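You operate a simulated robot arm through the tools that you are given. There is no shell and no other tool.

The job below is to be done with a simulated robot arm. You get a single attempt, and the scene is never put back.

## Task
Put the white small jug in the ws sink bowl. Take the black test stick and put it on the top of the tool stand. Put the white bottle marked clean on the bare end of the steel table away on the shelf under the sink. Take the yellow brush and leave it on the shelf under the sink. Open the door marked spare, fetch the grey brush and set it on the hat shelf of the locker marked spare, then shut the spare. Open the cabinet door by the lockers, take the white funnel and put it on the cabinet shelf over the drawers and shut the lockers again. Take the blue flavour band and put it on the steel table by the sink. Put the jug with a blue handle on the open stretch of the worktop. Put one of the cream washers from the bare end of the steel table on the blue drip tray. Open the drawer marked filter. Do these in any order. Set down upright: white small jug, black test stick, white bottle marked clean, jug with a blue handle.

It is judged by the outcome, as a careful person would: the job done as asked, and still so three seconds after it is handed in. It fails if anything else is knocked over, pushed out of place, dropped, spilled or broken.

## Robot
A 7-joint arm with a three-finger gripper on a trunk, on a base that drives. Base frame: it is fixed to the floor where the robot stands at the start and does not move with it; the origin is under the middle of the robot, x ahead of it, y to its left, z up. Readings come in mm, degrees, newtons and seconds.
With the tool pointing down near the work surface it reaches from about 140 to 880 mm from the robot's upright axis, wherever it stands. Its first joint turns from -166.0 to 166.0 degrees. Places, roughly: black test stick [500, 1500, 1000]; blue drip tray (18x11x5 cm) [0, 1600, 900]; blue flavour band [0, 2250, 1000]; cabinet door by the lockers [-1400, -1100, 1400]; cabinet shelf over the drawers [-1700, -1100, 1100]; cream washer (5x5x2 cm) [200, 2000, 900]; door marked spare [-1100, -1500, 1000]; drawer marked filter [-1600, -1000, 1000]; grey brush (11x5x8 cm) [-300, 2000, 900]; hat shelf of the locker marked spare [-1300, -1600, 1200]; jug with a blue handle (13x8x12 cm) [-200, 1900, 900]; open stretch of the worktop [-2600, 400, 700]; shelf under the sink [1700, -400, 300]; sink bowl [1800, -600, 700]; steel table by the sink [1100, 400, 900]; top of the tool stand (31x20 cm) [1660, -1400, 800]; white bottle marked clean [500, 1500, 1000]; white funnel (10x10x7 cm) [-200, 2100, 900]; white small jug (12x7x8 cm) [2100, -600, 900]; yellow brush (4x4x12 cm) [400, 1700, 1000]. Payload 2.94 kg.
The tool frame sits at the grasp point between the pads (the TCP): z along the fingers, y along the line on which they close. The tips reach 30 mm beyond it. The gripper opens to 132 mm. The gripper's body begins 107 mm behind the TCP.
Orientation is told as [roll, pitch, yaw] about the base's x, y, z axes, in that order, counted from this pose: with the fingers straight down and closing along the base's y, the tool's x points along the base's -x, its y along +y and its z along -z.

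## Interface
- The arm moves only by the tool apply_moves. Its argument "motion" is a list of rows, each a list of 3 entries, a list of its own where there are three numbers: the shift along the tool's x, y, z in mm, then the turn, a rotation vector about the tool's x, y, z in degrees, then the opening, from 0 (shut) to 1 (fully open). In form: [[[dx, dy, dz], [rx, ry, rz], fingers], ...]. A call has 1 to 20 rows; each row shifts and turns the commanded pose from where the row before left it, along the tool's axes as they then stand. A row lasts 0.2 s, in which the tool goes at most 50 mm and 8.6 degrees; a call with a longer step from one row to the next is refused whole, and so is a gripper value outside its range. A pose out of reach is approached as far as the arm can. The call stops where the force on the tool passes 40 N (or 10 N more than at its start, if that is more) or the arm is blocked; 0.2 s more then pass. Each finger halts on what it meets, pressing with about 22 N; the grip force reading is that of the motor and also rises with nothing between the fingers. The clock runs only during rows and for 0.2 s after the last one: add rows that do not move to give the fingers time. It gives the time, the measured TCP pose, the force on the tool (base axes), the opening and the grip force at its end, in the units of the frame above (readings bear some noise), with the torque about the TCP (base axes, N m) and any sound that the robot's microphone picked up.
- Cameras (640 x 400 px; columns grow to the right, rows downward): "scene" is now at [52.6, 177.2, 1750.5]; the picture's right is [-0.16, -0.99, 0.00], its down [-0.68, 0.11, -0.72] and it looks along [0.71, -0.12, -0.69] (base axes); focal length 262 px, centre (320, 200). "wrist" rides on the gripper at [72, 3, -144] in the tool frame; the picture's right is [-0.04, 1.00, 0.00], its down [-0.88, -0.04, -0.48] and it looks along [-0.47, -0.02, 0.88] (tool axes); focal length 256 px, centre (320, 200). There is no depth. A picture from a camera that has moved, and an enlarged one, comes with that camera's place and axes in the base frame and with its lens.
- capture(camera): a new picture of that camera. It takes no simulated time.
- move_column(by): slides the trunk up (or, below 0, down) by that many mm; the arm and the scene camera ride with it, the base frame stays. It gives what a move gives, with no picture.
- steer(legs): drives the robot by 1 to 6 legs, each [ahead, left, turn to the left] in mm, mm and degrees, along the robot's own axes; the way and the turn of a leg run together, so that a leg with both is an arc; at most 1500 mm and 180 degrees a leg. The arm and the cameras ride along, it lands a little off, and it stops where it bumps. It gives what a move gives.
- aim_head(pan, tilt): turns the head with the scene camera to pan (to the left, within 143 degrees either way) and tilt (down, from -29 to 69), counted from straight ahead of the robot. It gives what a move gives.
- zoom(camera, box): a new picture of the part [left, top, right, bottom] of that camera's present view, enlarged. It takes no simulated time.
- hand_in(): hands the job in; it is judged then, once.

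Places have to be worked out from the pictures, the camera data and where the tool is seen. Open the gripper and draw the arm clear of the work before you hand the job in, unless the task says otherwise.

The tools are called after "Request:" by a JSON object that holds its "api" and its "payload". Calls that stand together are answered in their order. apply_moves: Moves the arm, as the interface text tells. Its arguments: {"type":"object","properties":{"motion":{"type":"array","items":{"type":"array"}}},"required":["motion"]} The other tools are called the same way: move_column (by) slides the trunk up or down; steer (legs) drives the base; aim_head (pan, tilt) turns the head that bears the scene camera; capture (camera) takes a picture; zoom (camera, box) takes an enlarged picture of a part of a camera's view; hand_in () hands the job in.

At the start:

```text
time: 0.0
eef_pos: [651.4, 182.0, 1106.6]
orientation: [0.0, 0.0, -0.1]
wrist_force: [-0.9, -0.2, -1.4]
ft_torque: [0.0, 0.03, 0.01]
width: 132.2
finger_force: 0.0
trunk travel left (down, up): [-250.0, 290.0]
robot x, y, heading: [0.5, 0.0, 0.1]
head pan, tilt: [-9.5, 43.5]
```

scene: 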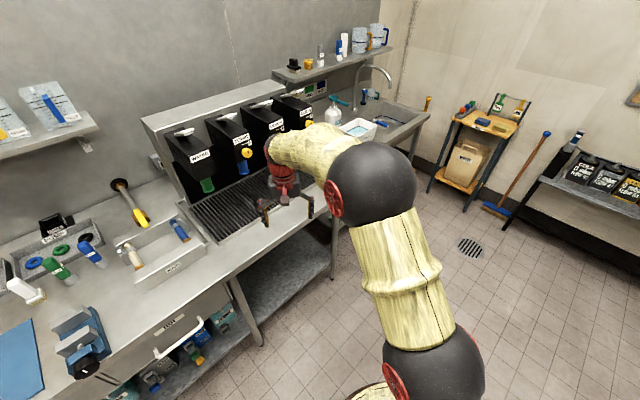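
wrist: 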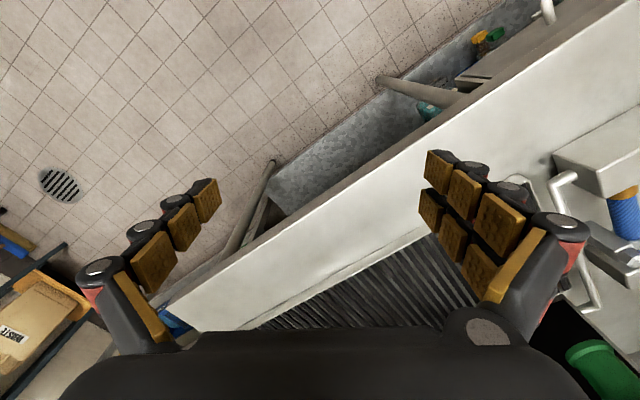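

The start pictures show a slush/dispensing bench ahead. I look around the room first by turning the head.

Request:
{"api": "aim_head", "payload": {"pan": 60, "tilt": 30}}

Request:
{"api": "capture", "payload": {"camera": "scene"}}

Request:
{"api": "aim_head", "payload": {"pan": 120, "tilt": 30}}

Request:
{"api": "capture", "payload": {"camera": "scene"}}

Request:
{"api": "aim_head", "payload": {"pan": -60, "tilt": 30}}

Request:
{"api": "capture", "payload": {"camera": "scene"}}

Request:
{"api": "aim_head", "payload": {"pan": -130, "tilt": 20}}

Request:
{"api": "capture", "payload": {"camera": "scene"}}

```text
time: 1.4
eef_pos: [651.7, 183.3, 1107.5]
orientation: [0.0, -0.1, -0.1]
wrist_force: [-0.8, -0.7, 0.2]
ft_torque: [0.04, 0.02, -0.02]
width: 132.1
finger_force: 0.1
trunk travel left (down, up): [-250.0, 290.0]
robot x, y, heading: [-0.9, -0.1, -0.0]
head pan, tilt: [60.0, 30.0]
```

```text
taken
camera scene: at [16.5, 269.0, 1771.0], right [0.87, -0.5, 0.0], down [-0.25, -0.43, -0.87], along [0.43, 0.75, -0.5], focal length 262 px, centre (320, 200)
```

scene: 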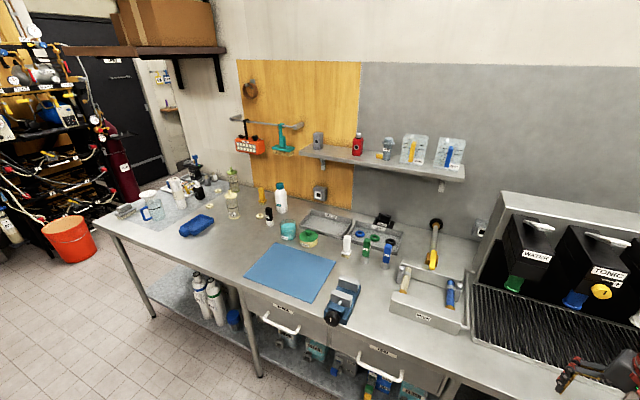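

```text
time: 2.7
eef_pos: [650.5, 182.3, 1107.5]
orientation: [0.0, -0.1, 0.0]
wrist_force: [0.7, -0.7, 0.4]
ft_torque: [0.03, -0.01, -0.02]
width: 132.1
finger_force: 0.1
trunk travel left (down, up): [-250.0, 290.0]
robot x, y, heading: [-0.3, 1.5, -0.1]
head pan, tilt: [120.0, 30.0]
```

```text
taken
camera scene: at [-73.9, 269.1, 1771.0], right [0.87, 0.5, 0.0], down [0.25, -0.43, -0.87], along [-0.43, 0.75, -0.5], focal length 262 px, centre (320, 200)
```

scene: 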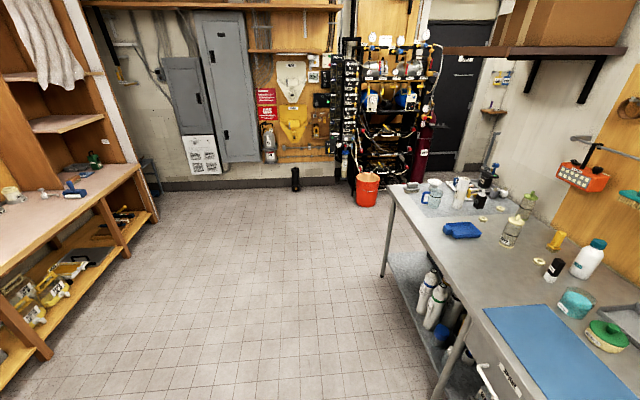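

```text
time: 5.4
eef_pos: [650.2, 181.9, 1107.5]
orientation: [0.0, 0.1, 0.0]
wrist_force: [-0.7, 0.6, 0.6]
ft_torque: [0.01, -0.02, -0.02]
width: 132.2
finger_force: 0.1
trunk travel left (down, up): [-250.0, 290.0]
robot x, y, heading: [1.7, -0.1, -0.0]
head pan, tilt: [-60.0, 30.0]
```

```text
taken
camera scene: at [16.5, 112.4, 1771.0], right [-0.87, -0.5, 0.0], down [-0.25, 0.43, -0.87], along [0.43, -0.75, -0.5], focal length 262 px, centre (320, 200)
```

scene: 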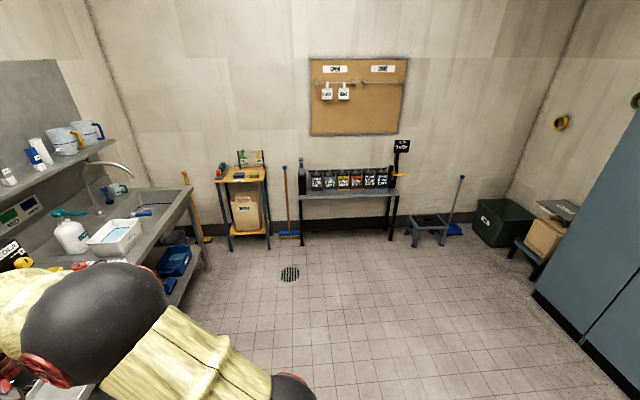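

```text
time: 6.8
eef_pos: [649.7, 183.4, 1107.6]
orientation: [0.0, -0.1, 0.0]
wrist_force: [0.1, 0.6, 0.2]
ft_torque: [-0.03, 0.02, -0.02]
width: 132.1
finger_force: 0.2
trunk travel left (down, up): [-250.0, 290.0]
robot x, y, heading: [-2.3, 2.4, 0.1]
head pan, tilt: [-130.0, 20.0]
```

```text
taken
camera scene: at [-88.5, 119.4, 1787.1], right [-0.77, 0.64, 0.0], down [0.22, 0.26, -0.94], along [-0.6, -0.72, -0.34], focal length 262 px, centre (320, 200)
```

scene: 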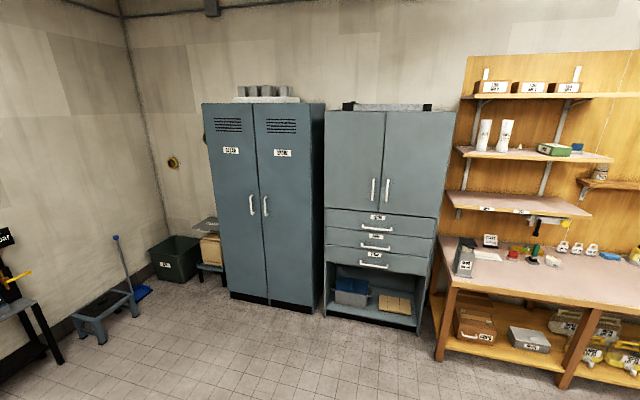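

I see the bench with items to the left, lockers and cabinet behind right. Now zooming on the bench's far end to identify items.

Request:
{"api": "aim_head", "payload": {"pan": 80, "tilt": 25}}

Request:
{"api": "capture", "payload": {"camera": "scene"}}

Request:
{"api": "zoom", "payload": {"camera": "scene", "box": [120, 150, 360, 300]}}

Request:
{"api": "zoom", "payload": {"camera": "scene", "box": [320, 150, 560, 300]}}

```text
time: 9.8
eef_pos: [650.8, 183.9, 1108.2]
orientation: [0.0, 0.0, 0.1]
wrist_force: [0.4, 0.4, -0.1]
ft_torque: [-0.01, 0.0, -0.03]
width: 132.1
finger_force: 0.1
trunk travel left (down, up): [-250.0, 290.0]
robot x, y, heading: [-0.8, 1.4, 0.2]
head pan, tilt: [80.0, 25.0]
```

```text
taken
camera scene: at [-12.7, 281.5, 1779.0], right [0.98, -0.17, 0.0], down [-0.07, -0.42, -0.91], along [0.16, 0.89, -0.42], focal length 262 px, centre (320, 200)
```

scene: 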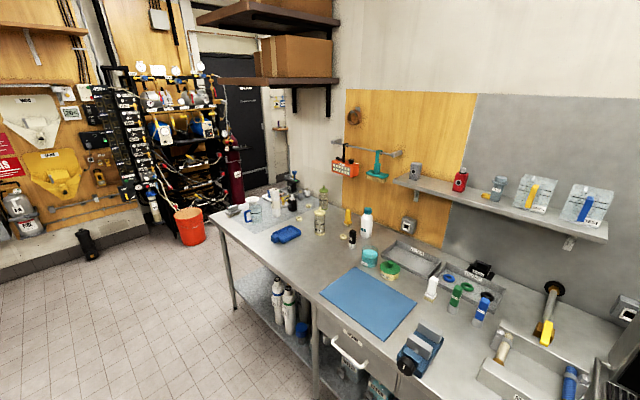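

```text
2.67 times, centred on (240, 225) of scene
camera zoom: at [-12.7, 281.5, 1779.0], right [0.98, -0.17, 0.0], down [-0.07, -0.42, -0.91], along [0.16, 0.89, -0.42], focal length 698 px, centre (533, 133)
```

zoom: 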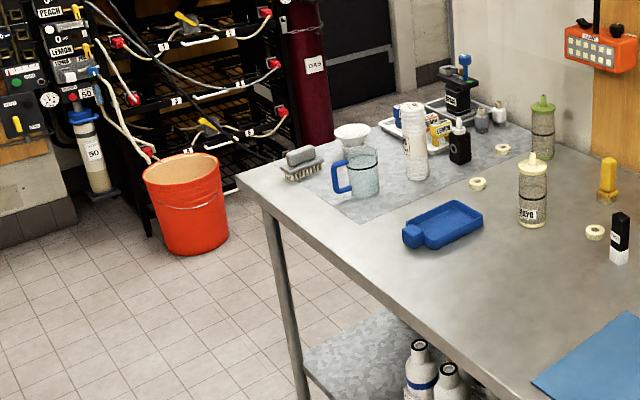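

```text
2.67 times, centred on (440, 225) of scene
camera zoom: at [-12.7, 281.5, 1779.0], right [0.98, -0.17, 0.0], down [-0.07, -0.42, -0.91], along [0.16, 0.89, -0.42], focal length 698 px, centre (0, 133)
```

zoom: 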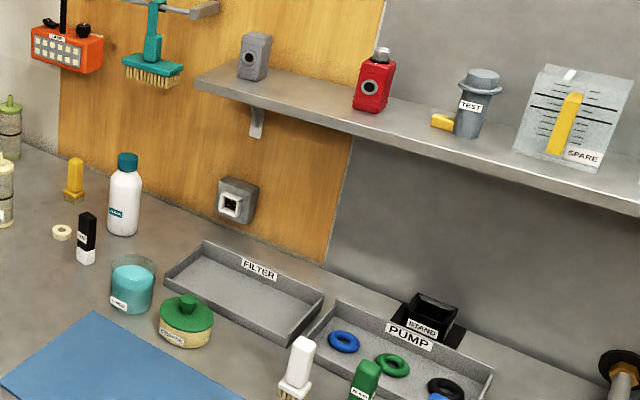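

Table geometry looks tilted ~37° from base x. Let me look at my own base footprint and the rest of the surroundings in detail.

Request:
{"api": "aim_head", "payload": {"pan": 0, "tilt": 69}}

Request:
{"api": "capture", "payload": {"camera": "scene"}}

Request:
{"api": "aim_head", "payload": {"pan": 90, "tilt": 69}}

Request:
{"api": "capture", "payload": {"camera": "scene"}}

Request:
{"api": "aim_head", "payload": {"pan": 80, "tilt": 25}}

Request:
{"api": "zoom", "payload": {"camera": "scene", "box": [220, 170, 340, 245]}}

Request:
{"api": "zoom", "payload": {"camera": "scene", "box": [310, 190, 430, 265]}}

Request:
{"api": "zoom", "payload": {"camera": "scene", "box": [420, 240, 620, 365]}}

```text
time: 11.4
eef_pos: [651.8, 182.8, 1106.9]
orientation: [-0.1, 0.0, 0.1]
wrist_force: [0.6, -0.4, 0.0]
ft_torque: [0.0, 0.01, 0.03]
width: 131.8
finger_force: 0.1
trunk travel left (down, up): [-250.0, 290.0]
robot x, y, heading: [0.1, 3.3, -0.1]
head pan, tilt: [0.0, 68.8]
```

```text
taken
camera scene: at [27.2, 190.8, 1719.5], right [0.0, -1.0, 0.0], down [-0.93, 0.0, -0.36], along [0.36, 0.0, -0.93], focal length 262 px, centre (320, 200)
```

scene: 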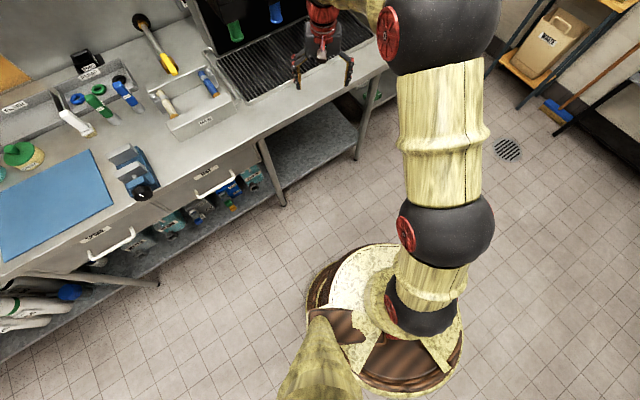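

```text
time: 13.0
eef_pos: [650.9, 182.7, 1107.3]
orientation: [0.1, 0.1, -0.1]
wrist_force: [0.2, 0.2, 0.2]
ft_torque: [-0.03, -0.01, 0.04]
width: 131.9
finger_force: 0.1
trunk travel left (down, up): [-250.0, 290.0]
robot x, y, heading: [0.0, 2.7, 0.1]
head pan, tilt: [90.0, 68.8]
```

```text
taken
camera scene: at [-28.7, 246.7, 1719.5], right [1.0, 0.0, 0.0], down [0.0, -0.93, -0.36], along [0.0, 0.36, -0.93], focal length 262 px, centre (320, 200)
```

scene: 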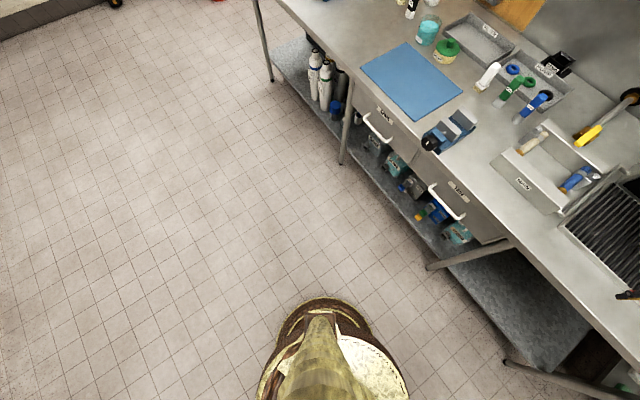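

```text
time: 14.1
eef_pos: [651.2, 182.8, 1106.7]
orientation: [0.0, 0.0, 0.0]
wrist_force: [0.4, 0.3, 0.5]
ft_torque: [0.03, 0.0, -0.02]
width: 131.9
finger_force: 0.1
trunk travel left (down, up): [-250.0, 290.0]
robot x, y, heading: [0.7, -1.4, 0.1]
head pan, tilt: [80.0, 25.0]
```

```text
5.33 times, centred on (280, 208) of scene
camera zoom: at [-12.8, 281.5, 1778.9], right [0.98, -0.17, 0.0], down [-0.07, -0.42, -0.91], along [0.16, 0.89, -0.42], focal length 1395 px, centre (533, 160)
```

zoom: 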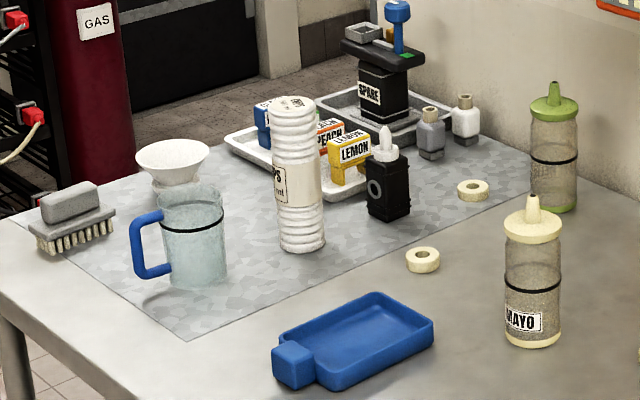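

```text
5.33 times, centred on (370, 228) of scene
camera zoom: at [-12.8, 281.5, 1778.9], right [0.98, -0.17, 0.0], down [-0.07, -0.42, -0.91], along [0.16, 0.89, -0.42], focal length 1395 px, centre (53, 53)
```

zoom: 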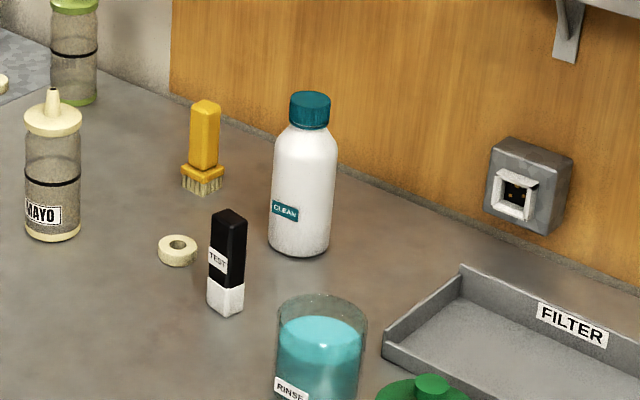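

```text
3.20 times, centred on (520, 302) of scene
camera zoom: at [-12.8, 281.5, 1778.9], right [0.98, -0.17, 0.0], down [-0.07, -0.42, -0.91], along [0.16, 0.89, -0.42], focal length 837 px, centre (-320, -128)
```

zoom: 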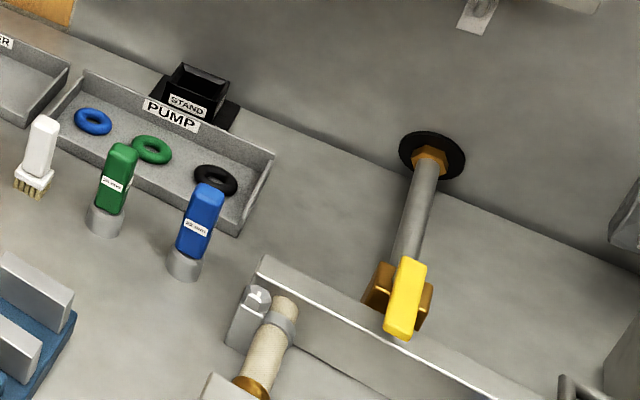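

The base radius seems ~270 mm; the table front edge line is about 0.8x+0.6y≈805. I retract the arm toward the body before driving.

Request:
{"api": "apply_moves", "payload": {"motion": [[[45, 0, -10], [0, 0, 0], 1], [[45, 0, -10], [0, 0, 0], 1], [[45, 0, -10], [0, 0, 0], 1], [[45, 0, -10], [0, 0, 0], 1], [[45, 0, -10], [0, 0, 0], 1], [[45, 0, 0], [0, 0, 0], 1], [[0, 0, 0], [0, 0, 0], 1]]}}

Request:
{"api": "aim_head", "payload": {"pan": 0, "tilt": 50}}

Request:
{"api": "capture", "payload": {"camera": "scene"}}

```text
time: 15.7
eef_pos: [379.3, 183.8, 1156.9]
orientation: [0.0, 0.0, 0.0]
wrist_force: [-1.2, -0.8, 1.0]
ft_torque: [0.01, -0.01, 0.01]
width: 131.7
finger_force: 0.0
trunk travel left (down, up): [-250.0, 290.0]
robot x, y, heading: [2.8, 1.8, -0.2]
head pan, tilt: [80.0, 25.0]
```

```text
time: 17.3
eef_pos: [379.3, 183.9, 1158.0]
orientation: [-0.1, 0.0, 0.0]
wrist_force: [-0.7, 0.9, 0.3]
ft_torque: [-0.02, -0.04, 0.02]
width: 132.1
finger_force: 0.0
trunk travel left (down, up): [-250.0, 290.0]
robot x, y, heading: [-1.5, 1.0, 0.0]
head pan, tilt: [0.0, 50.0]
```

```text
taken
camera scene: at [48.0, 190.8, 1741.5], right [0.0, -1.0, 0.0], down [-0.77, 0.0, -0.64], along [0.64, 0.0, -0.77], focal length 262 px, centre (320, 200)
```

scene: 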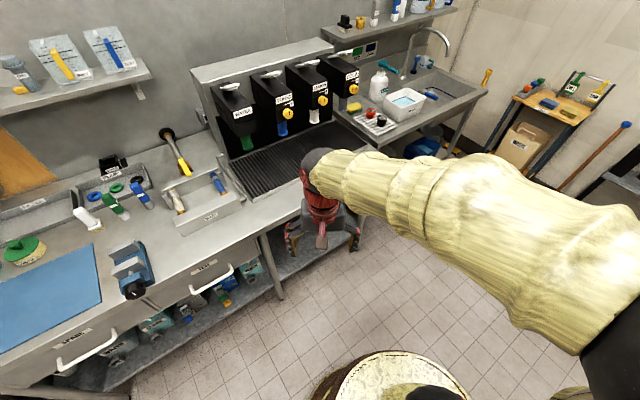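

Zoom into the sink side to identify the small white jug and the sink.

Request:
{"api": "aim_head", "payload": {"pan": -15, "tilt": 20}}

Request:
{"api": "zoom", "payload": {"camera": "scene", "box": [240, 100, 480, 250]}}

Request:
{"api": "capture", "payload": {"camera": "scene"}}

Request:
{"api": "zoom", "payload": {"camera": "scene", "box": [480, 150, 640, 250]}}

```text
time: 18.2
eef_pos: [380.3, 183.6, 1157.2]
orientation: [0.0, 0.0, -0.1]
wrist_force: [0.1, -0.2, -0.5]
ft_torque: [-0.02, -0.02, -0.01]
width: 131.9
finger_force: 0.0
trunk travel left (down, up): [-250.0, 290.0]
robot x, y, heading: [2.6, -1.5, 0.2]
head pan, tilt: [-15.0, 20.0]
```

```text
2.67 times, centred on (360, 175) of scene
camera zoom: at [60.9, 166.6, 1787.0], right [-0.26, -0.97, 0.0], down [-0.33, 0.09, -0.94], along [0.91, -0.24, -0.34], focal length 698 px, centre (213, 267)
```

zoom: 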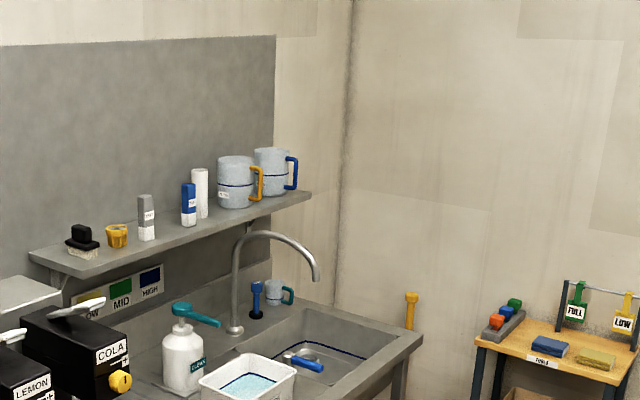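

```text
taken
camera scene: at [60.9, 166.6, 1787.0], right [-0.26, -0.97, 0.0], down [-0.33, 0.09, -0.94], along [0.91, -0.24, -0.34], focal length 262 px, centre (320, 200)
```

scene: 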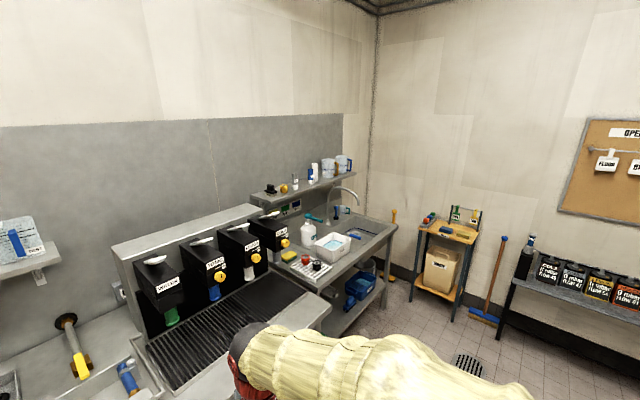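

```text
4.00 times, centred on (560, 200) of scene
camera zoom: at [60.9, 166.6, 1787.0], right [-0.26, -0.97, 0.0], down [-0.33, 0.09, -0.94], along [0.91, -0.24, -0.34], focal length 1047 px, centre (-640, 200)
```

zoom: 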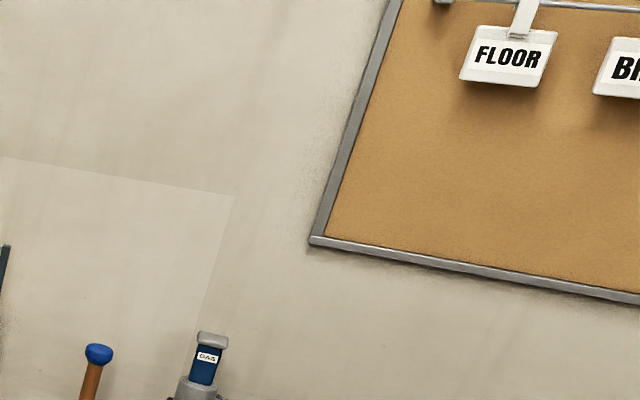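

The small white jug (teal handle) stands at the sink's back-right. I turn to face the bench (heading ~37°) and slide right toward the sink.

Request:
{"api": "steer", "payload": {"legs": [[0, 0, 36.9], [300, -1400, 0]]}}

Request:
{"api": "aim_head", "payload": {"pan": 0, "tilt": 35}}

Request:
{"api": "capture", "payload": {"camera": "scene"}}

Request:
{"api": "aim_head", "payload": {"pan": -60, "tilt": 35}}

Request:
{"api": "capture", "payload": {"camera": "scene"}}

```text
time: 27.1
eef_pos: [1273.6, -555.3, 1157.5]
orientation: [-0.1, 0.0, 37.7]
wrist_force: [0.3, -0.6, 1.5]
ft_torque: [-0.02, 0.0, -0.03]
width: 132.1
finger_force: 0.0
trunk travel left (down, up): [-250.0, 290.0]
robot x, y, heading: [1081.7, -931.0, 37.7]
head pan, tilt: [-15.0, 20.0]
```

```text
time: 27.8
eef_pos: [1274.2, -554.7, 1158.3]
orientation: [0.1, 0.0, 37.7]
wrist_force: [0.2, 0.7, 0.0]
ft_torque: [0.05, 0.04, -0.01]
width: 131.9
finger_force: 0.0
trunk travel left (down, up): [-250.0, 290.0]
robot x, y, heading: [1085.3, -930.0, 37.6]
head pan, tilt: [0.0, 35.0]
```

```text
taken
camera scene: at [1015.7, -746.2, 1763.3], right [0.61, -0.79, 0.0], down [-0.45, -0.35, -0.82], along [0.65, 0.5, -0.57], focal length 262 px, centre (320, 200)
```

scene: 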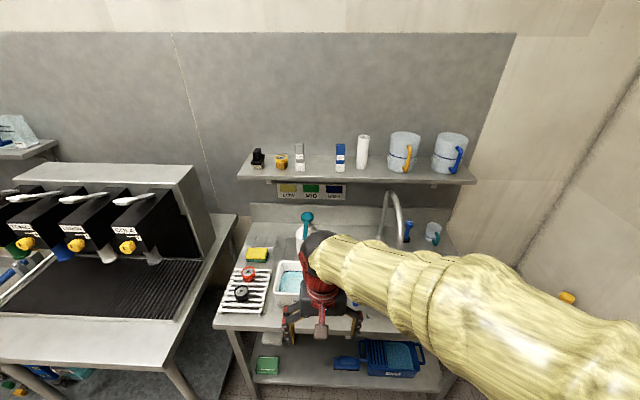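

```text
time: 29.1
eef_pos: [1273.6, -554.2, 1157.2]
orientation: [0.0, 0.0, 37.8]
wrist_force: [-0.7, -0.9, 0.6]
ft_torque: [0.0, 0.02, 0.04]
width: 132.1
finger_force: 0.0
trunk travel left (down, up): [-250.0, 290.0]
robot x, y, heading: [1084.0, -935.1, 37.7]
head pan, tilt: [-60.0, 35.0]
```

```text
taken
camera scene: at [1027.5, -833.4, 1763.2], right [-0.38, -0.93, 0.0], down [-0.53, 0.22, -0.82], along [0.76, -0.31, -0.57], focal length 262 px, centre (320, 200)
```

scene: 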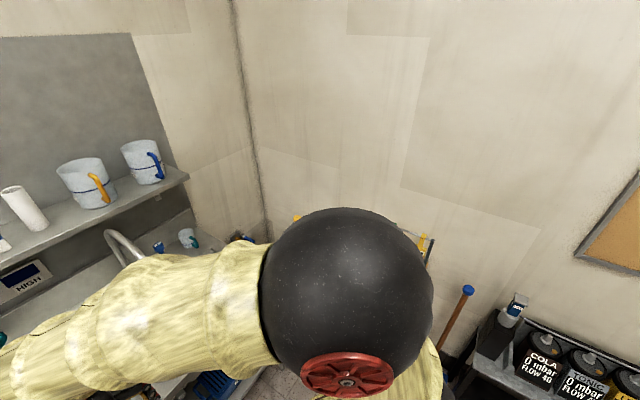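

The arm hides the sink; I move the gripper to the left to clear the view, then look again.

Request:
{"api": "apply_moves", "payload": {"motion": [[[0, 45, 0], [0, 0, 0], 1], [[0, 45, 0], [0, 0, 0], 1], [[0, 45, 0], [0, 0, 0], 1], [[0, 45, 0], [0, 0, 0], 1], [[0, 45, 0], [0, 0, 0], 1], [[0, 45, 0], [0, 0, 0], 1], [[0, 45, 0], [0, 0, 0], 1], [[0, 45, 0], [0, 0, 0], 1], [[0, 0, 0], [0, 0, 0], 1]]}}

Request:
{"api": "aim_head", "payload": {"pan": -20, "tilt": 40}}

Request:
{"api": "capture", "payload": {"camera": "scene"}}

```text
time: 31.1
eef_pos: [1053.0, -269.5, 1159.3]
orientation: [0.0, 0.1, 37.7]
wrist_force: [0.5, -0.5, -0.2]
ft_torque: [-0.02, -0.05, 0.0]
width: 132.0
finger_force: 0.0
trunk travel left (down, up): [-250.0, 290.0]
robot x, y, heading: [1082.4, -935.2, 37.5]
head pan, tilt: [-60.0, 35.0]
```

```text
time: 32.2
eef_pos: [1052.4, -271.0, 1158.7]
orientation: [-0.1, 0.1, 37.8]
wrist_force: [-0.4, -0.4, 0.2]
ft_torque: [0.01, -0.01, 0.01]
width: 131.8
finger_force: 0.0
trunk travel left (down, up): [-250.0, 290.0]
robot x, y, heading: [1088.2, -931.7, 37.8]
head pan, tilt: [-20.0, 40.0]
```

```text
taken
camera scene: at [1026.9, -774.0, 1755.6], right [0.3, -0.95, 0.0], down [-0.61, -0.2, -0.77], along [0.73, 0.23, -0.64], focal length 262 px, centre (320, 200)
```

scene: 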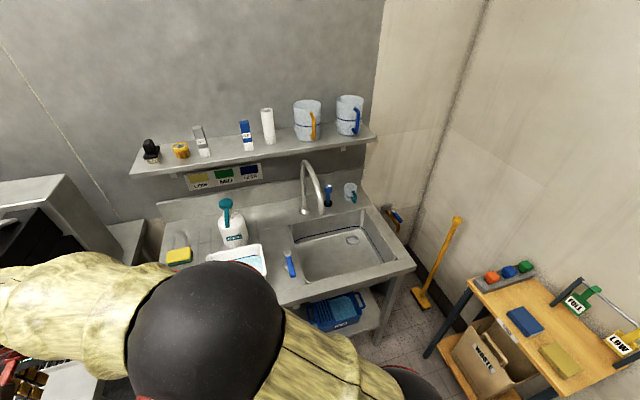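

The sink bowl and jug are clearly visible. Zooming on the jug for grasp detail.

Request:
{"api": "zoom", "payload": {"camera": "scene", "box": [280, 150, 420, 300]}}

Request:
{"api": "zoom", "payload": {"camera": "scene", "box": [310, 160, 390, 210]}}

Request:
{"api": "zoom", "payload": {"camera": "scene", "box": [430, 240, 640, 380]}}

```text
2.67 times, centred on (350, 225) of scene
camera zoom: at [1026.9, -774.0, 1755.6], right [0.3, -0.95, 0.0], down [-0.61, -0.2, -0.77], along [0.73, 0.23, -0.64], focal length 698 px, centre (240, 133)
```

zoom: 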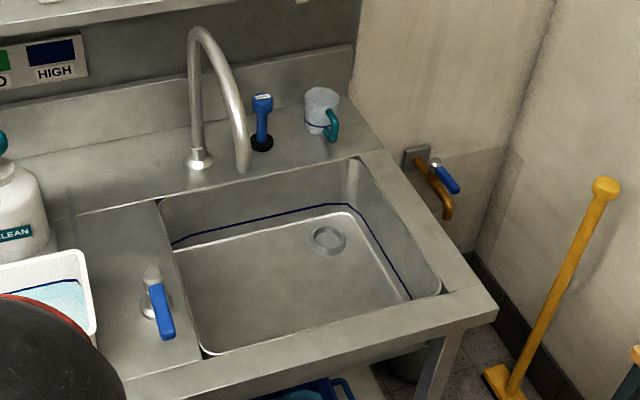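

```text
8.00 times, centred on (350, 185) of scene
camera zoom: at [1026.9, -774.0, 1755.6], right [0.3, -0.95, 0.0], down [-0.61, -0.2, -0.77], along [0.73, 0.23, -0.64], focal length 2093 px, centre (80, 320)
```

zoom: 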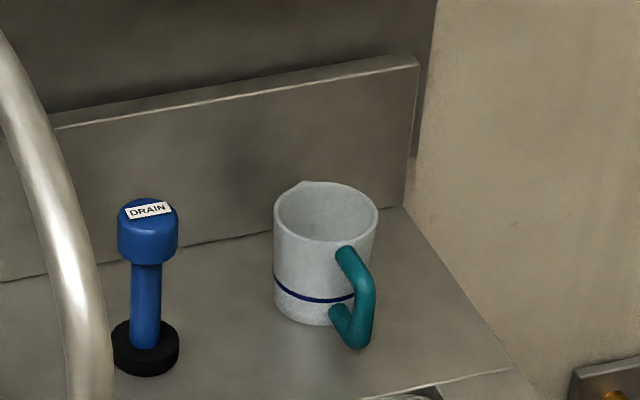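

```text
2.86 times, centred on (535, 310) of scene
camera zoom: at [1026.9, -774.0, 1755.6], right [0.3, -0.95, 0.0], down [-0.61, -0.2, -0.77], along [0.73, 0.23, -0.64], focal length 748 px, centre (-294, -114)
```

zoom: 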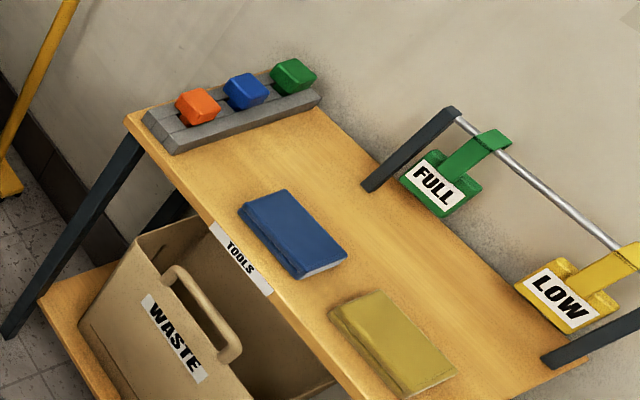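

Triangulating: jug centre ≈ (2115,-593,~900) with deck z≈860, lying under the wall shelf (front edge v≈1223, z≈1260), so I need a tilted approach. I drive closer to the sink first.

Request:
{"api": "steer", "payload": {"legs": [[200, -230, -0.9]]}}

Request:
{"api": "aim_head", "payload": {"pan": 0, "tilt": 35}}

Request:
{"api": "capture", "payload": {"camera": "scene"}}

Request:
{"api": "zoom", "payload": {"camera": "scene", "box": [260, 100, 420, 200]}}

```text
time: 34.3
eef_pos: [1364.1, -334.8, 1159.0]
orientation: [0.0, 0.0, 36.8]
wrist_force: [0.9, -0.5, -0.3]
ft_torque: [0.03, 0.0, 0.0]
width: 131.9
finger_force: 0.0
trunk travel left (down, up): [-250.0, 290.0]
robot x, y, heading: [1387.6, -999.2, 36.9]
head pan, tilt: [-20.0, 40.0]
```

```text
time: 35.1
eef_pos: [1365.0, -334.9, 1158.9]
orientation: [0.1, 0.1, 36.8]
wrist_force: [-0.2, -0.4, 0.5]
ft_torque: [-0.01, -0.02, 0.02]
width: 131.9
finger_force: 0.0
trunk travel left (down, up): [-250.0, 290.0]
robot x, y, heading: [1379.8, -997.4, 36.6]
head pan, tilt: [0.0, 35.0]
```

```text
taken
camera scene: at [1319.2, -809.7, 1763.1], right [0.6, -0.8, 0.0], down [-0.46, -0.34, -0.82], along [0.66, 0.49, -0.57], focal length 262 px, centre (320, 200)
```

scene: 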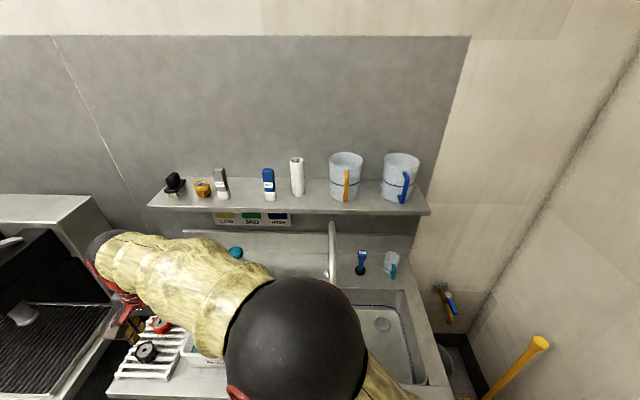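

```text
4.00 times, centred on (340, 150) of scene
camera zoom: at [1319.2, -809.7, 1763.1], right [0.6, -0.8, 0.0], down [-0.46, -0.34, -0.82], along [0.66, 0.49, -0.57], focal length 1047 px, centre (240, 400)
```

zoom: 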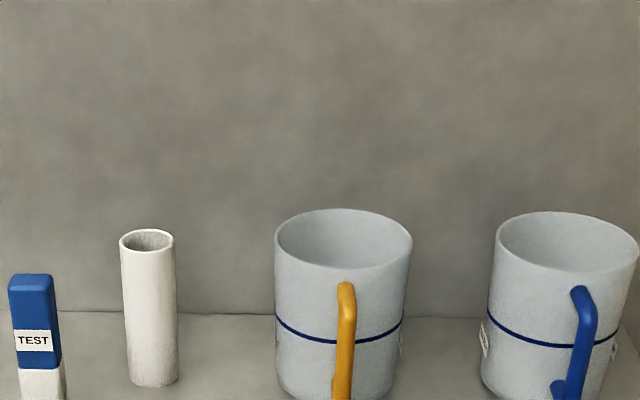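

Jug re-triangulated at ≈(2111,-595,900). I swing the gripper right (along -tool y) in front of the sink to line up with the jug, then look.

Request:
{"api": "apply_moves", "payload": {"motion": [[[0, -43.7, 0], [0, 0, 0], 1], [[0, -43.7, 0], [0, 0, 0], 1], [[0, -43.7, 0], [0, 0, 0], 1], [[0, -43.7, 0], [0, 0, 0], 1], [[0, -43.7, 0], [0, 0, 0], 1], [[0, -43.7, 0], [0, 0, 0], 1], [[0, -43.7, 0], [0, 0, 0], 1], [[0, -43.7, 0], [0, 0, 0], 1], [[0, -43.7, 0], [0, 0, 0], 1], [[0, -43.7, 0], [0, 0, 0], 1], [[0, -43.7, 0], [0, 0, 0], 1], [[0, -43.7, 0], [0, 0, 0], 1], [[0, -43.7, 0], [0, 0, 0], 1], [[0, -43.7, 0], [0, 0, 0], 1], [[0, -43.7, 0], [0, 0, 0], 1], [[0, 0, 0], [0, 0, 0], 1]]}}

Request:
{"api": "aim_head", "payload": {"pan": -10, "tilt": 40}}

Request:
{"api": "capture", "payload": {"camera": "scene"}}

Request:
{"api": "capture", "payload": {"camera": "wrist"}}

```text
time: 38.5
eef_pos: [1756.5, -861.5, 1158.7]
orientation: [0.0, 0.0, 36.8]
wrist_force: [1.1, 0.4, 0.2]
ft_torque: [0.01, 0.0, 0.0]
width: 132.1
finger_force: 0.1
trunk travel left (down, up): [-250.0, 290.0]
robot x, y, heading: [1382.6, -997.4, 36.8]
head pan, tilt: [0.0, 35.0]
```

```text
time: 39.2
eef_pos: [1756.2, -861.9, 1158.8]
orientation: [0.0, 0.0, 36.8]
wrist_force: [-0.4, -0.4, -0.5]
ft_torque: [0.0, 0.01, -0.03]
width: 132.0
finger_force: 0.0
trunk travel left (down, up): [-250.0, 290.0]
robot x, y, heading: [1388.5, -997.3, 37.0]
head pan, tilt: [-10.0, 40.0]
```

```text
taken
camera scene: at [1324.9, -824.5, 1755.7], right [0.45, -0.89, 0.0], down [-0.57, -0.29, -0.77], along [0.68, 0.35, -0.64], focal length 262 px, centre (320, 200)
```

scene: 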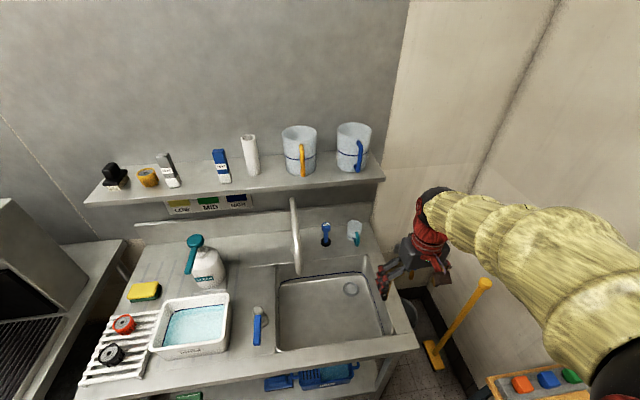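

```text
taken
camera wrist: at [1697.5, -901.3, 1303.2], right [-0.56, 0.83, 0.0], down [0.73, 0.5, 0.48], along [0.39, 0.27, -0.88], focal length 256 px, centre (320, 200)
```

wrist: 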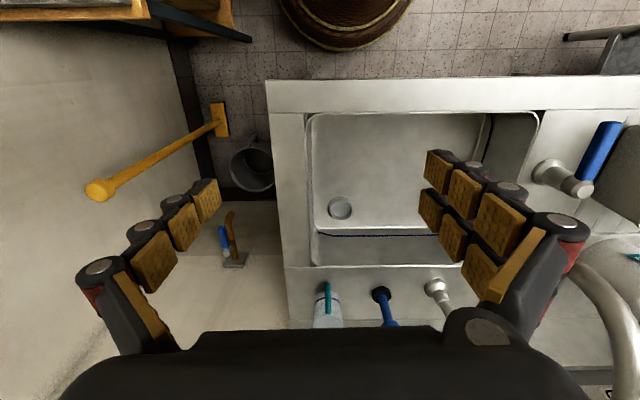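

The jug is aligned with the gripper column (u≈1743). I tilt the tool 35° forward, go to a standoff 200 mm short of the jug along the approach axis, and check.

Request:
{"api": "apply_moves", "payload": {"motion": [[[0, 0, 0], [0, -7, 0], 0.9], [[0, 0, 0], [0, -7, 0], 0.8], [[0, 0, 0], [0, -7, 0], 0.76], [[0, 0, 0], [0, -7, 0], 0.76], [[0, 0, 0], [0, -7, 0], 0.76], [[-26.4, 0, 32.2], [0, 0, 0], 0.76], [[-26.4, 0, 32.2], [0, 0, 0], 0.76], [[-26.4, 0, 32.2], [0, 0, 0], 0.76], [[-26.4, 0, 32.2], [0, 0, 0], 0.76], [[-26.4, 0, 32.2], [0, 0, 0], 0.76], [[-26.4, 0, 32.2], [0, 0, 0], 0.76], [[-26.4, 0, 32.2], [0, 0, 0], 0.76], [[-26.4, 0, 32.2], [0, 0, 0], 0.76], [[0, 0, 0], [0, 0, 0], 0.76]]}}

Request:
{"api": "capture", "payload": {"camera": "wrist"}}

Request:
{"api": "capture", "payload": {"camera": "scene"}}

```text
time: 42.2
eef_pos: [2010.9, -668.0, 1068.4]
orientation: [0.0, -35.0, 36.8]
wrist_force: [0.0, 0.4, -0.1]
ft_torque: [-0.02, -0.03, 0.03]
width: 100.5
finger_force: 0.0
trunk travel left (down, up): [-250.0, 290.0]
robot x, y, heading: [1388.2, -996.4, 36.4]
head pan, tilt: [-10.0, 40.0]
```

```text
taken
camera wrist: at [1896.6, -748.6, 1144.9], right [-0.57, 0.82, 0.02], down [0.38, 0.24, 0.89], along [0.73, 0.52, -0.45], focal length 256 px, centre (320, 200)
```

wrist: 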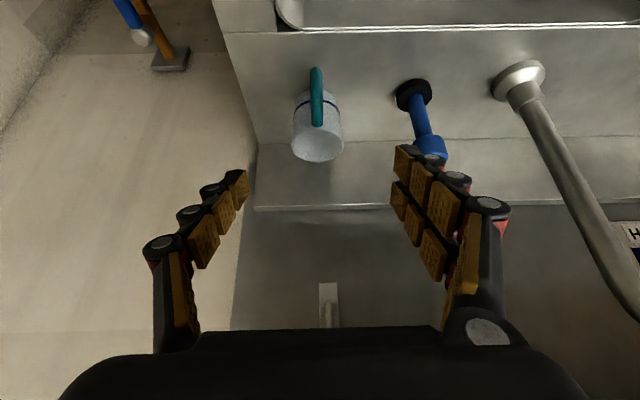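

```text
taken
camera scene: at [1325.1, -824.3, 1755.7], right [0.45, -0.89, 0.0], down [-0.57, -0.29, -0.77], along [0.68, 0.34, -0.64], focal length 262 px, centre (320, 200)
```

scene: 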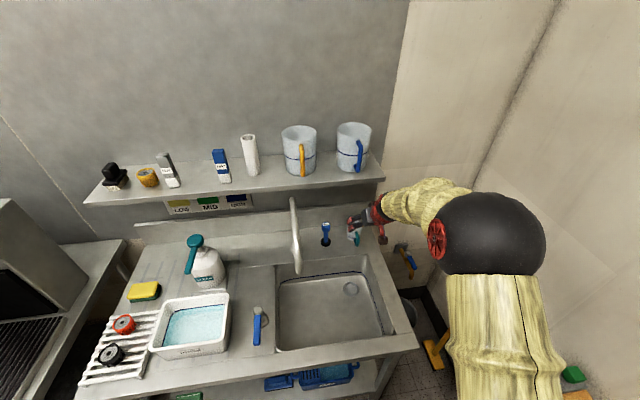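

Jug centre refined at ≈(2113,-597). I advance along the tool axis ~205 mm to straddle the body (drain tool remains ~40 mm clear).

Request:
{"api": "apply_moves", "payload": {"motion": [[[-1.5, -0.7, 34], [0, 0, 0], 0.76], [[-1.5, -0.7, 34], [0, 0, 0], 0.76], [[-1.5, -0.7, 34], [0, 0, 0], 0.76], [[-1.5, -0.7, 34], [0, 0, 0], 0.76], [[-1, -0.7, 34], [0, 0, 0], 0.76], [[-1, -0.7, 34], [0, 0, 0], 0.76], [[0, 0, 0], [0, 0, 0], 0.76]]}}

Request:
{"api": "capture", "payload": {"camera": "wrist"}}

Request:
{"api": "zoom", "payload": {"camera": "scene", "box": [280, 180, 440, 280]}}

```text
time: 43.8
eef_pos: [2114.2, -597.4, 906.4]
orientation: [0.0, -34.9, 36.7]
wrist_force: [0.2, -0.7, 0.3]
ft_torque: [-0.03, 0.01, 0.0]
width: 100.7
finger_force: 0.1
trunk travel left (down, up): [-250.0, 290.0]
robot x, y, heading: [1386.0, -1000.6, 36.7]
head pan, tilt: [-10.0, 40.0]
```

```text
taken
camera wrist: at [2000.3, -678.8, 984.3], right [-0.57, 0.82, 0.02], down [0.38, 0.24, 0.89], along [0.73, 0.52, -0.45], focal length 256 px, centre (320, 200)
```

wrist: 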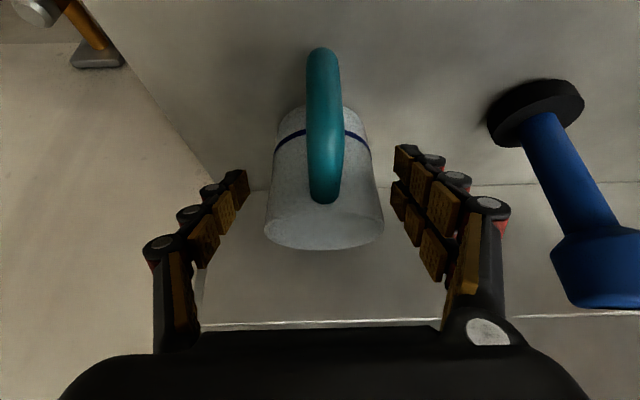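

```text
4.00 times, centred on (360, 230) of scene
camera zoom: at [1325.4, -824.1, 1755.7], right [0.45, -0.89, 0.0], down [-0.57, -0.29, -0.77], along [0.68, 0.34, -0.64], focal length 1047 px, centre (160, 80)
```

zoom: 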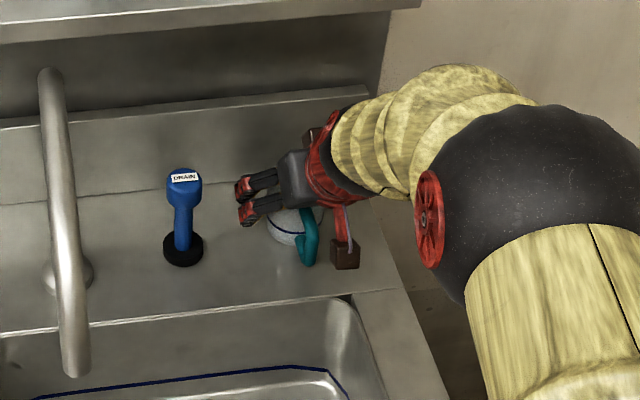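

The jug body sits centred between the fingers. Closing the gripper.

Request:
{"api": "apply_moves", "payload": {"motion": [[[0, 0, 0], [0, 0, 0], 0.6], [[0, 0, 0], [0, 0, 0], 0.5], [[0, 0, 0], [0, 0, 0], 0.45], [[0, 0, 0], [0, 0, 0], 0.42], [[0, 0, 0], [0, 0, 0], 0.42], [[0, 0, 0], [0, 0, 0], 0.42]]}}

Request:
{"api": "capture", "payload": {"camera": "wrist"}}

```text
time: 45.2
eef_pos: [2115.7, -597.6, 907.5]
orientation: [0.0, -35.1, 36.8]
wrist_force: [-0.4, -0.7, 1.0]
ft_torque: [-0.01, -0.02, 0.01]
width: 64.1
finger_force: 22.1
trunk travel left (down, up): [-250.0, 290.0]
robot x, y, heading: [1387.7, -994.6, 36.8]
head pan, tilt: [-10.0, 40.0]
```

```text
taken
camera wrist: at [2000.2, -679.2, 984.7], right [-0.57, 0.82, 0.02], down [0.38, 0.24, 0.89], along [0.73, 0.52, -0.45], focal length 256 px, centre (320, 200)
```

wrist: 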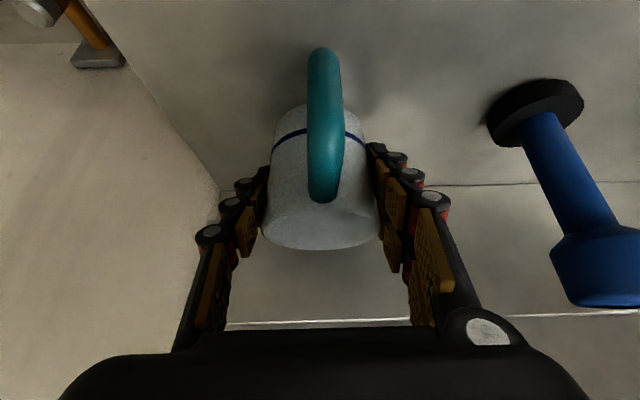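

Grip is firm (64 mm, 22 N). I back out along the tool axis, then carry it over the bowl.

Request:
{"api": "apply_moves", "payload": {"motion": [[[0, 0, -20], [0, 0, 0], 0.38], [[0, 0, -40], [0, 0, 0], 0.38], [[0, 0, -40], [0, 0, 0], 0.38], [[28, 21.6, -19.7], [0, 0, 0], 0.38], [[28, 21.6, -19.7], [0, 0, 0], 0.38], [[28, 21.6, -19.7], [0, 0, 0], 0.38], [[28, 21.6, -19.7], [0, 0, 0], 0.38], [[28, 21.6, -19.7], [0, 0, 0], 0.38], [[0, 0, 0], [0, 0, 0], 0.38]]}}

Request:
{"api": "capture", "payload": {"camera": "wrist"}}

Request:
{"api": "capture", "payload": {"camera": "scene"}}

```text
time: 47.2
eef_pos: [1868.4, -646.2, 991.3]
orientation: [-0.1, -35.0, 36.8]
wrist_force: [0.0, -0.3, -0.8]
ft_torque: [0.0, -0.02, 0.02]
width: 64.4
finger_force: 22.2
trunk travel left (down, up): [-250.0, 290.0]
robot x, y, heading: [1383.6, -996.6, 36.8]
head pan, tilt: [-10.0, 40.0]
```

```text
taken
camera wrist: at [1753.8, -728.5, 1067.2], right [-0.57, 0.82, 0.02], down [0.38, 0.24, 0.89], along [0.73, 0.52, -0.45], focal length 256 px, centre (320, 200)
```

wrist: 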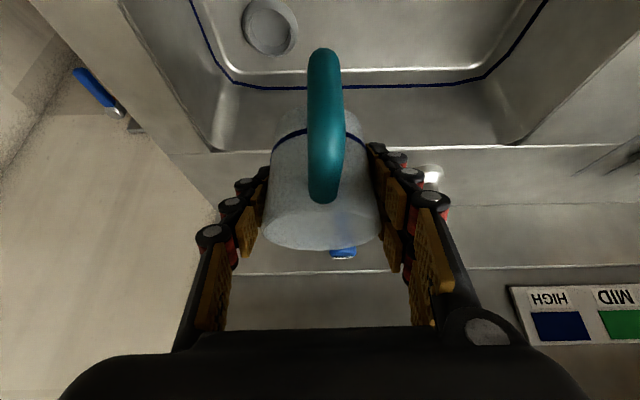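

```text
taken
camera scene: at [1324.6, -824.4, 1755.6], right [0.45, -0.89, 0.0], down [-0.57, -0.29, -0.77], along [0.68, 0.34, -0.64], focal length 262 px, centre (320, 200)
```

scene: 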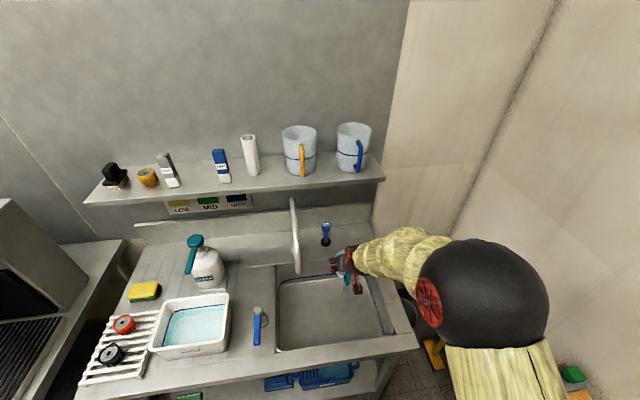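

Jug is over the bowl; lowering straight down, with small steps near the end to detect contact.

Request:
{"api": "apply_moves", "payload": {"motion": [[[22.9, 0, 32.8], [0, 0, 0], 0.38], [[22.9, 0, 32.8], [0, 0, 0], 0.38], [[22.9, 0, 32.8], [0, 0, 0], 0.38], [[22.9, 0, 32.8], [0, 0, 0], 0.38], [[17.2, 0, 24.6], [0, 0, 0], 0.38], [[0, 0, 0], [0, 0, 0], 0.38]]}}

Request:
{"api": "capture", "payload": {"camera": "wrist"}}

Request:
{"api": "zoom", "payload": {"camera": "scene", "box": [240, 220, 440, 345]}}

```text
time: 48.6
eef_pos: [1866.2, -644.9, 837.0]
orientation: [-2.8, -34.6, 43.7]
wrist_force: [2.3, -0.6, -0.1]
ft_torque: [0.16, 0.13, -0.15]
width: 64.1
finger_force: 22.0
out of reach, approached as far as the arm can: row 3, 4, 5
trunk travel left (down, up): [-250.0, 290.0]
robot x, y, heading: [1385.7, -994.9, 36.8]
head pan, tilt: [-10.0, 40.0]
```

```text
taken
camera wrist: at [1758.6, -734.9, 914.7], right [-0.64, 0.77, -0.02], down [0.34, 0.3, 0.89], along [0.69, 0.57, -0.45], focal length 256 px, centre (320, 200)
```

wrist: 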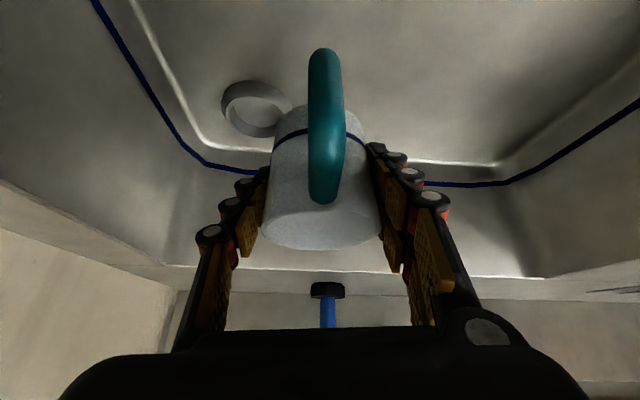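

```text
3.20 times, centred on (340, 282) of scene
camera zoom: at [1324.8, -824.3, 1755.7], right [0.45, -0.89, 0.0], down [-0.57, -0.29, -0.77], along [0.68, 0.34, -0.64], focal length 837 px, centre (256, -64)
```

zoom: 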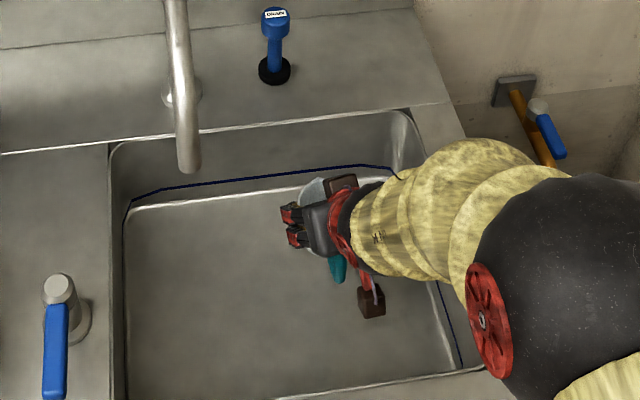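

The wrist hit a joint limit at z≈837 (yaw drifted to ~44°). The bowl floor triangulates to z≈697, so I lower the trunk instead, in steps.

Request:
{"api": "move_column", "payload": {"by": -60}}

Request:
{"api": "capture", "payload": {"camera": "wrist"}}

Request:
{"api": "zoom", "payload": {"camera": "scene", "box": [240, 220, 440, 345]}}

```text
time: 49.6
eef_pos: [1869.6, -647.9, 777.0]
orientation: [0.6, -34.8, 36.9]
wrist_force: [-0.6, 0.2, -1.1]
ft_torque: [-0.01, -0.07, -0.01]
width: 64.1
finger_force: 22.3
trunk travel left (down, up): [-190.0, 350.0]
robot x, y, heading: [1385.1, -1001.4, 36.9]
head pan, tilt: [-10.0, 40.0]
```

```text
taken
camera wrist: at [1755.5, -729.7, 855.3], right [-0.57, 0.82, 0.03], down [0.39, 0.23, 0.89], along [0.72, 0.53, -0.45], focal length 256 px, centre (320, 200)
```

wrist: 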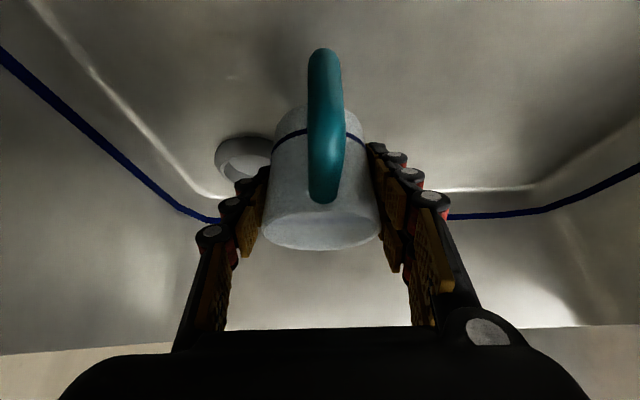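

```text
3.20 times, centred on (340, 282) of scene
camera zoom: at [1324.9, -824.4, 1695.7], right [0.45, -0.89, 0.0], down [-0.57, -0.29, -0.77], along [0.68, 0.34, -0.64], focal length 837 px, centre (256, -64)
```

zoom: 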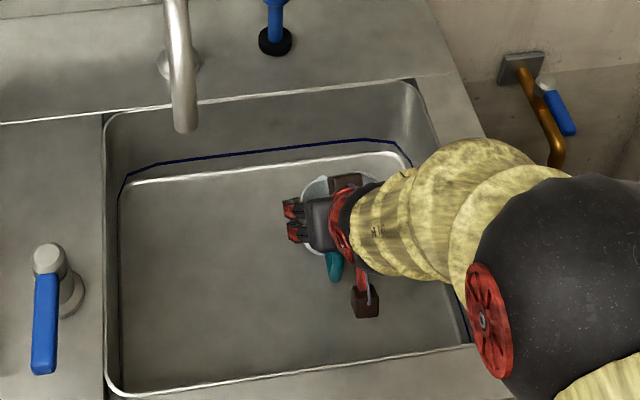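

Orientation recovered. Lower further by 30 mm, expecting contact around TCP z≈745.

Request:
{"api": "move_column", "payload": {"by": -30}}

Request:
{"api": "capture", "payload": {"camera": "wrist"}}

```text
time: 50.4
eef_pos: [1871.0, -646.9, 750.0]
orientation: [0.6, -35.1, 36.8]
wrist_force: [5.0, 2.4, 14.3]
ft_torque: [-0.15, -0.27, 0.14]
width: 63.7
finger_force: 22.1
trunk travel left (down, up): [-160.0, 380.0]
robot x, y, heading: [1384.4, -997.4, 36.7]
head pan, tilt: [-10.0, 40.0]
```

```text
taken
camera wrist: at [1756.8, -728.9, 826.9], right [-0.57, 0.82, 0.03], down [0.38, 0.23, 0.89], along [0.72, 0.53, -0.45], focal length 256 px, centre (320, 200)
```

wrist: 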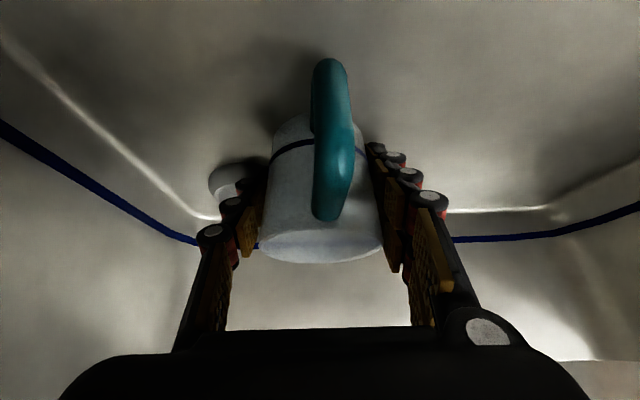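

Contact (14 N): the jug stands on the bowl floor. Opening the fingers gently.

Request:
{"api": "apply_moves", "payload": {"motion": [[[0, 0, 0], [0, 0, 0], 0.5], [[0, 0, 0], [0, 0, 0], 0.55], [[0, 0, 0], [0, 0, 0], 0.65], [[0, 0, 0], [0, 0, 0], 0.75], [[0, 0, 0], [0, 0, 0], 0.8], [[0, 0, 0], [0, 0, 0], 0.8]]}}

Request:
{"api": "capture", "payload": {"camera": "wrist"}}

```text
time: 51.8
eef_pos: [1869.9, -648.2, 746.2]
orientation: [0.6, -34.7, 36.8]
wrist_force: [0.0, 0.7, 0.1]
ft_torque: [0.04, -0.01, -0.02]
width: 105.8
finger_force: 0.1
trunk travel left (down, up): [-160.0, 380.0]
robot x, y, heading: [1383.5, -996.9, 37.1]
head pan, tilt: [-10.0, 40.0]
```

```text
taken
camera wrist: at [1755.3, -729.9, 824.9], right [-0.57, 0.82, 0.03], down [0.39, 0.24, 0.89], along [0.72, 0.52, -0.45], focal length 256 px, centre (320, 200)
```

wrist: 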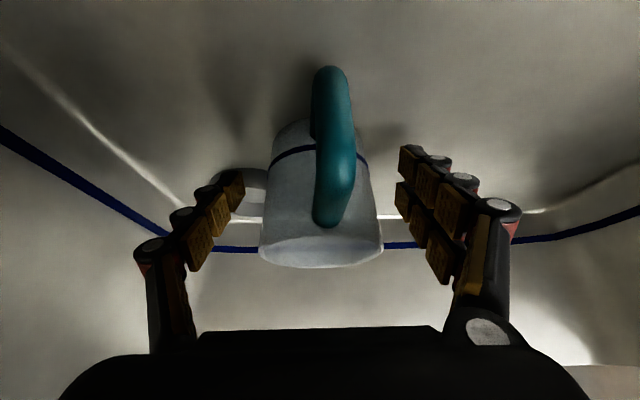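

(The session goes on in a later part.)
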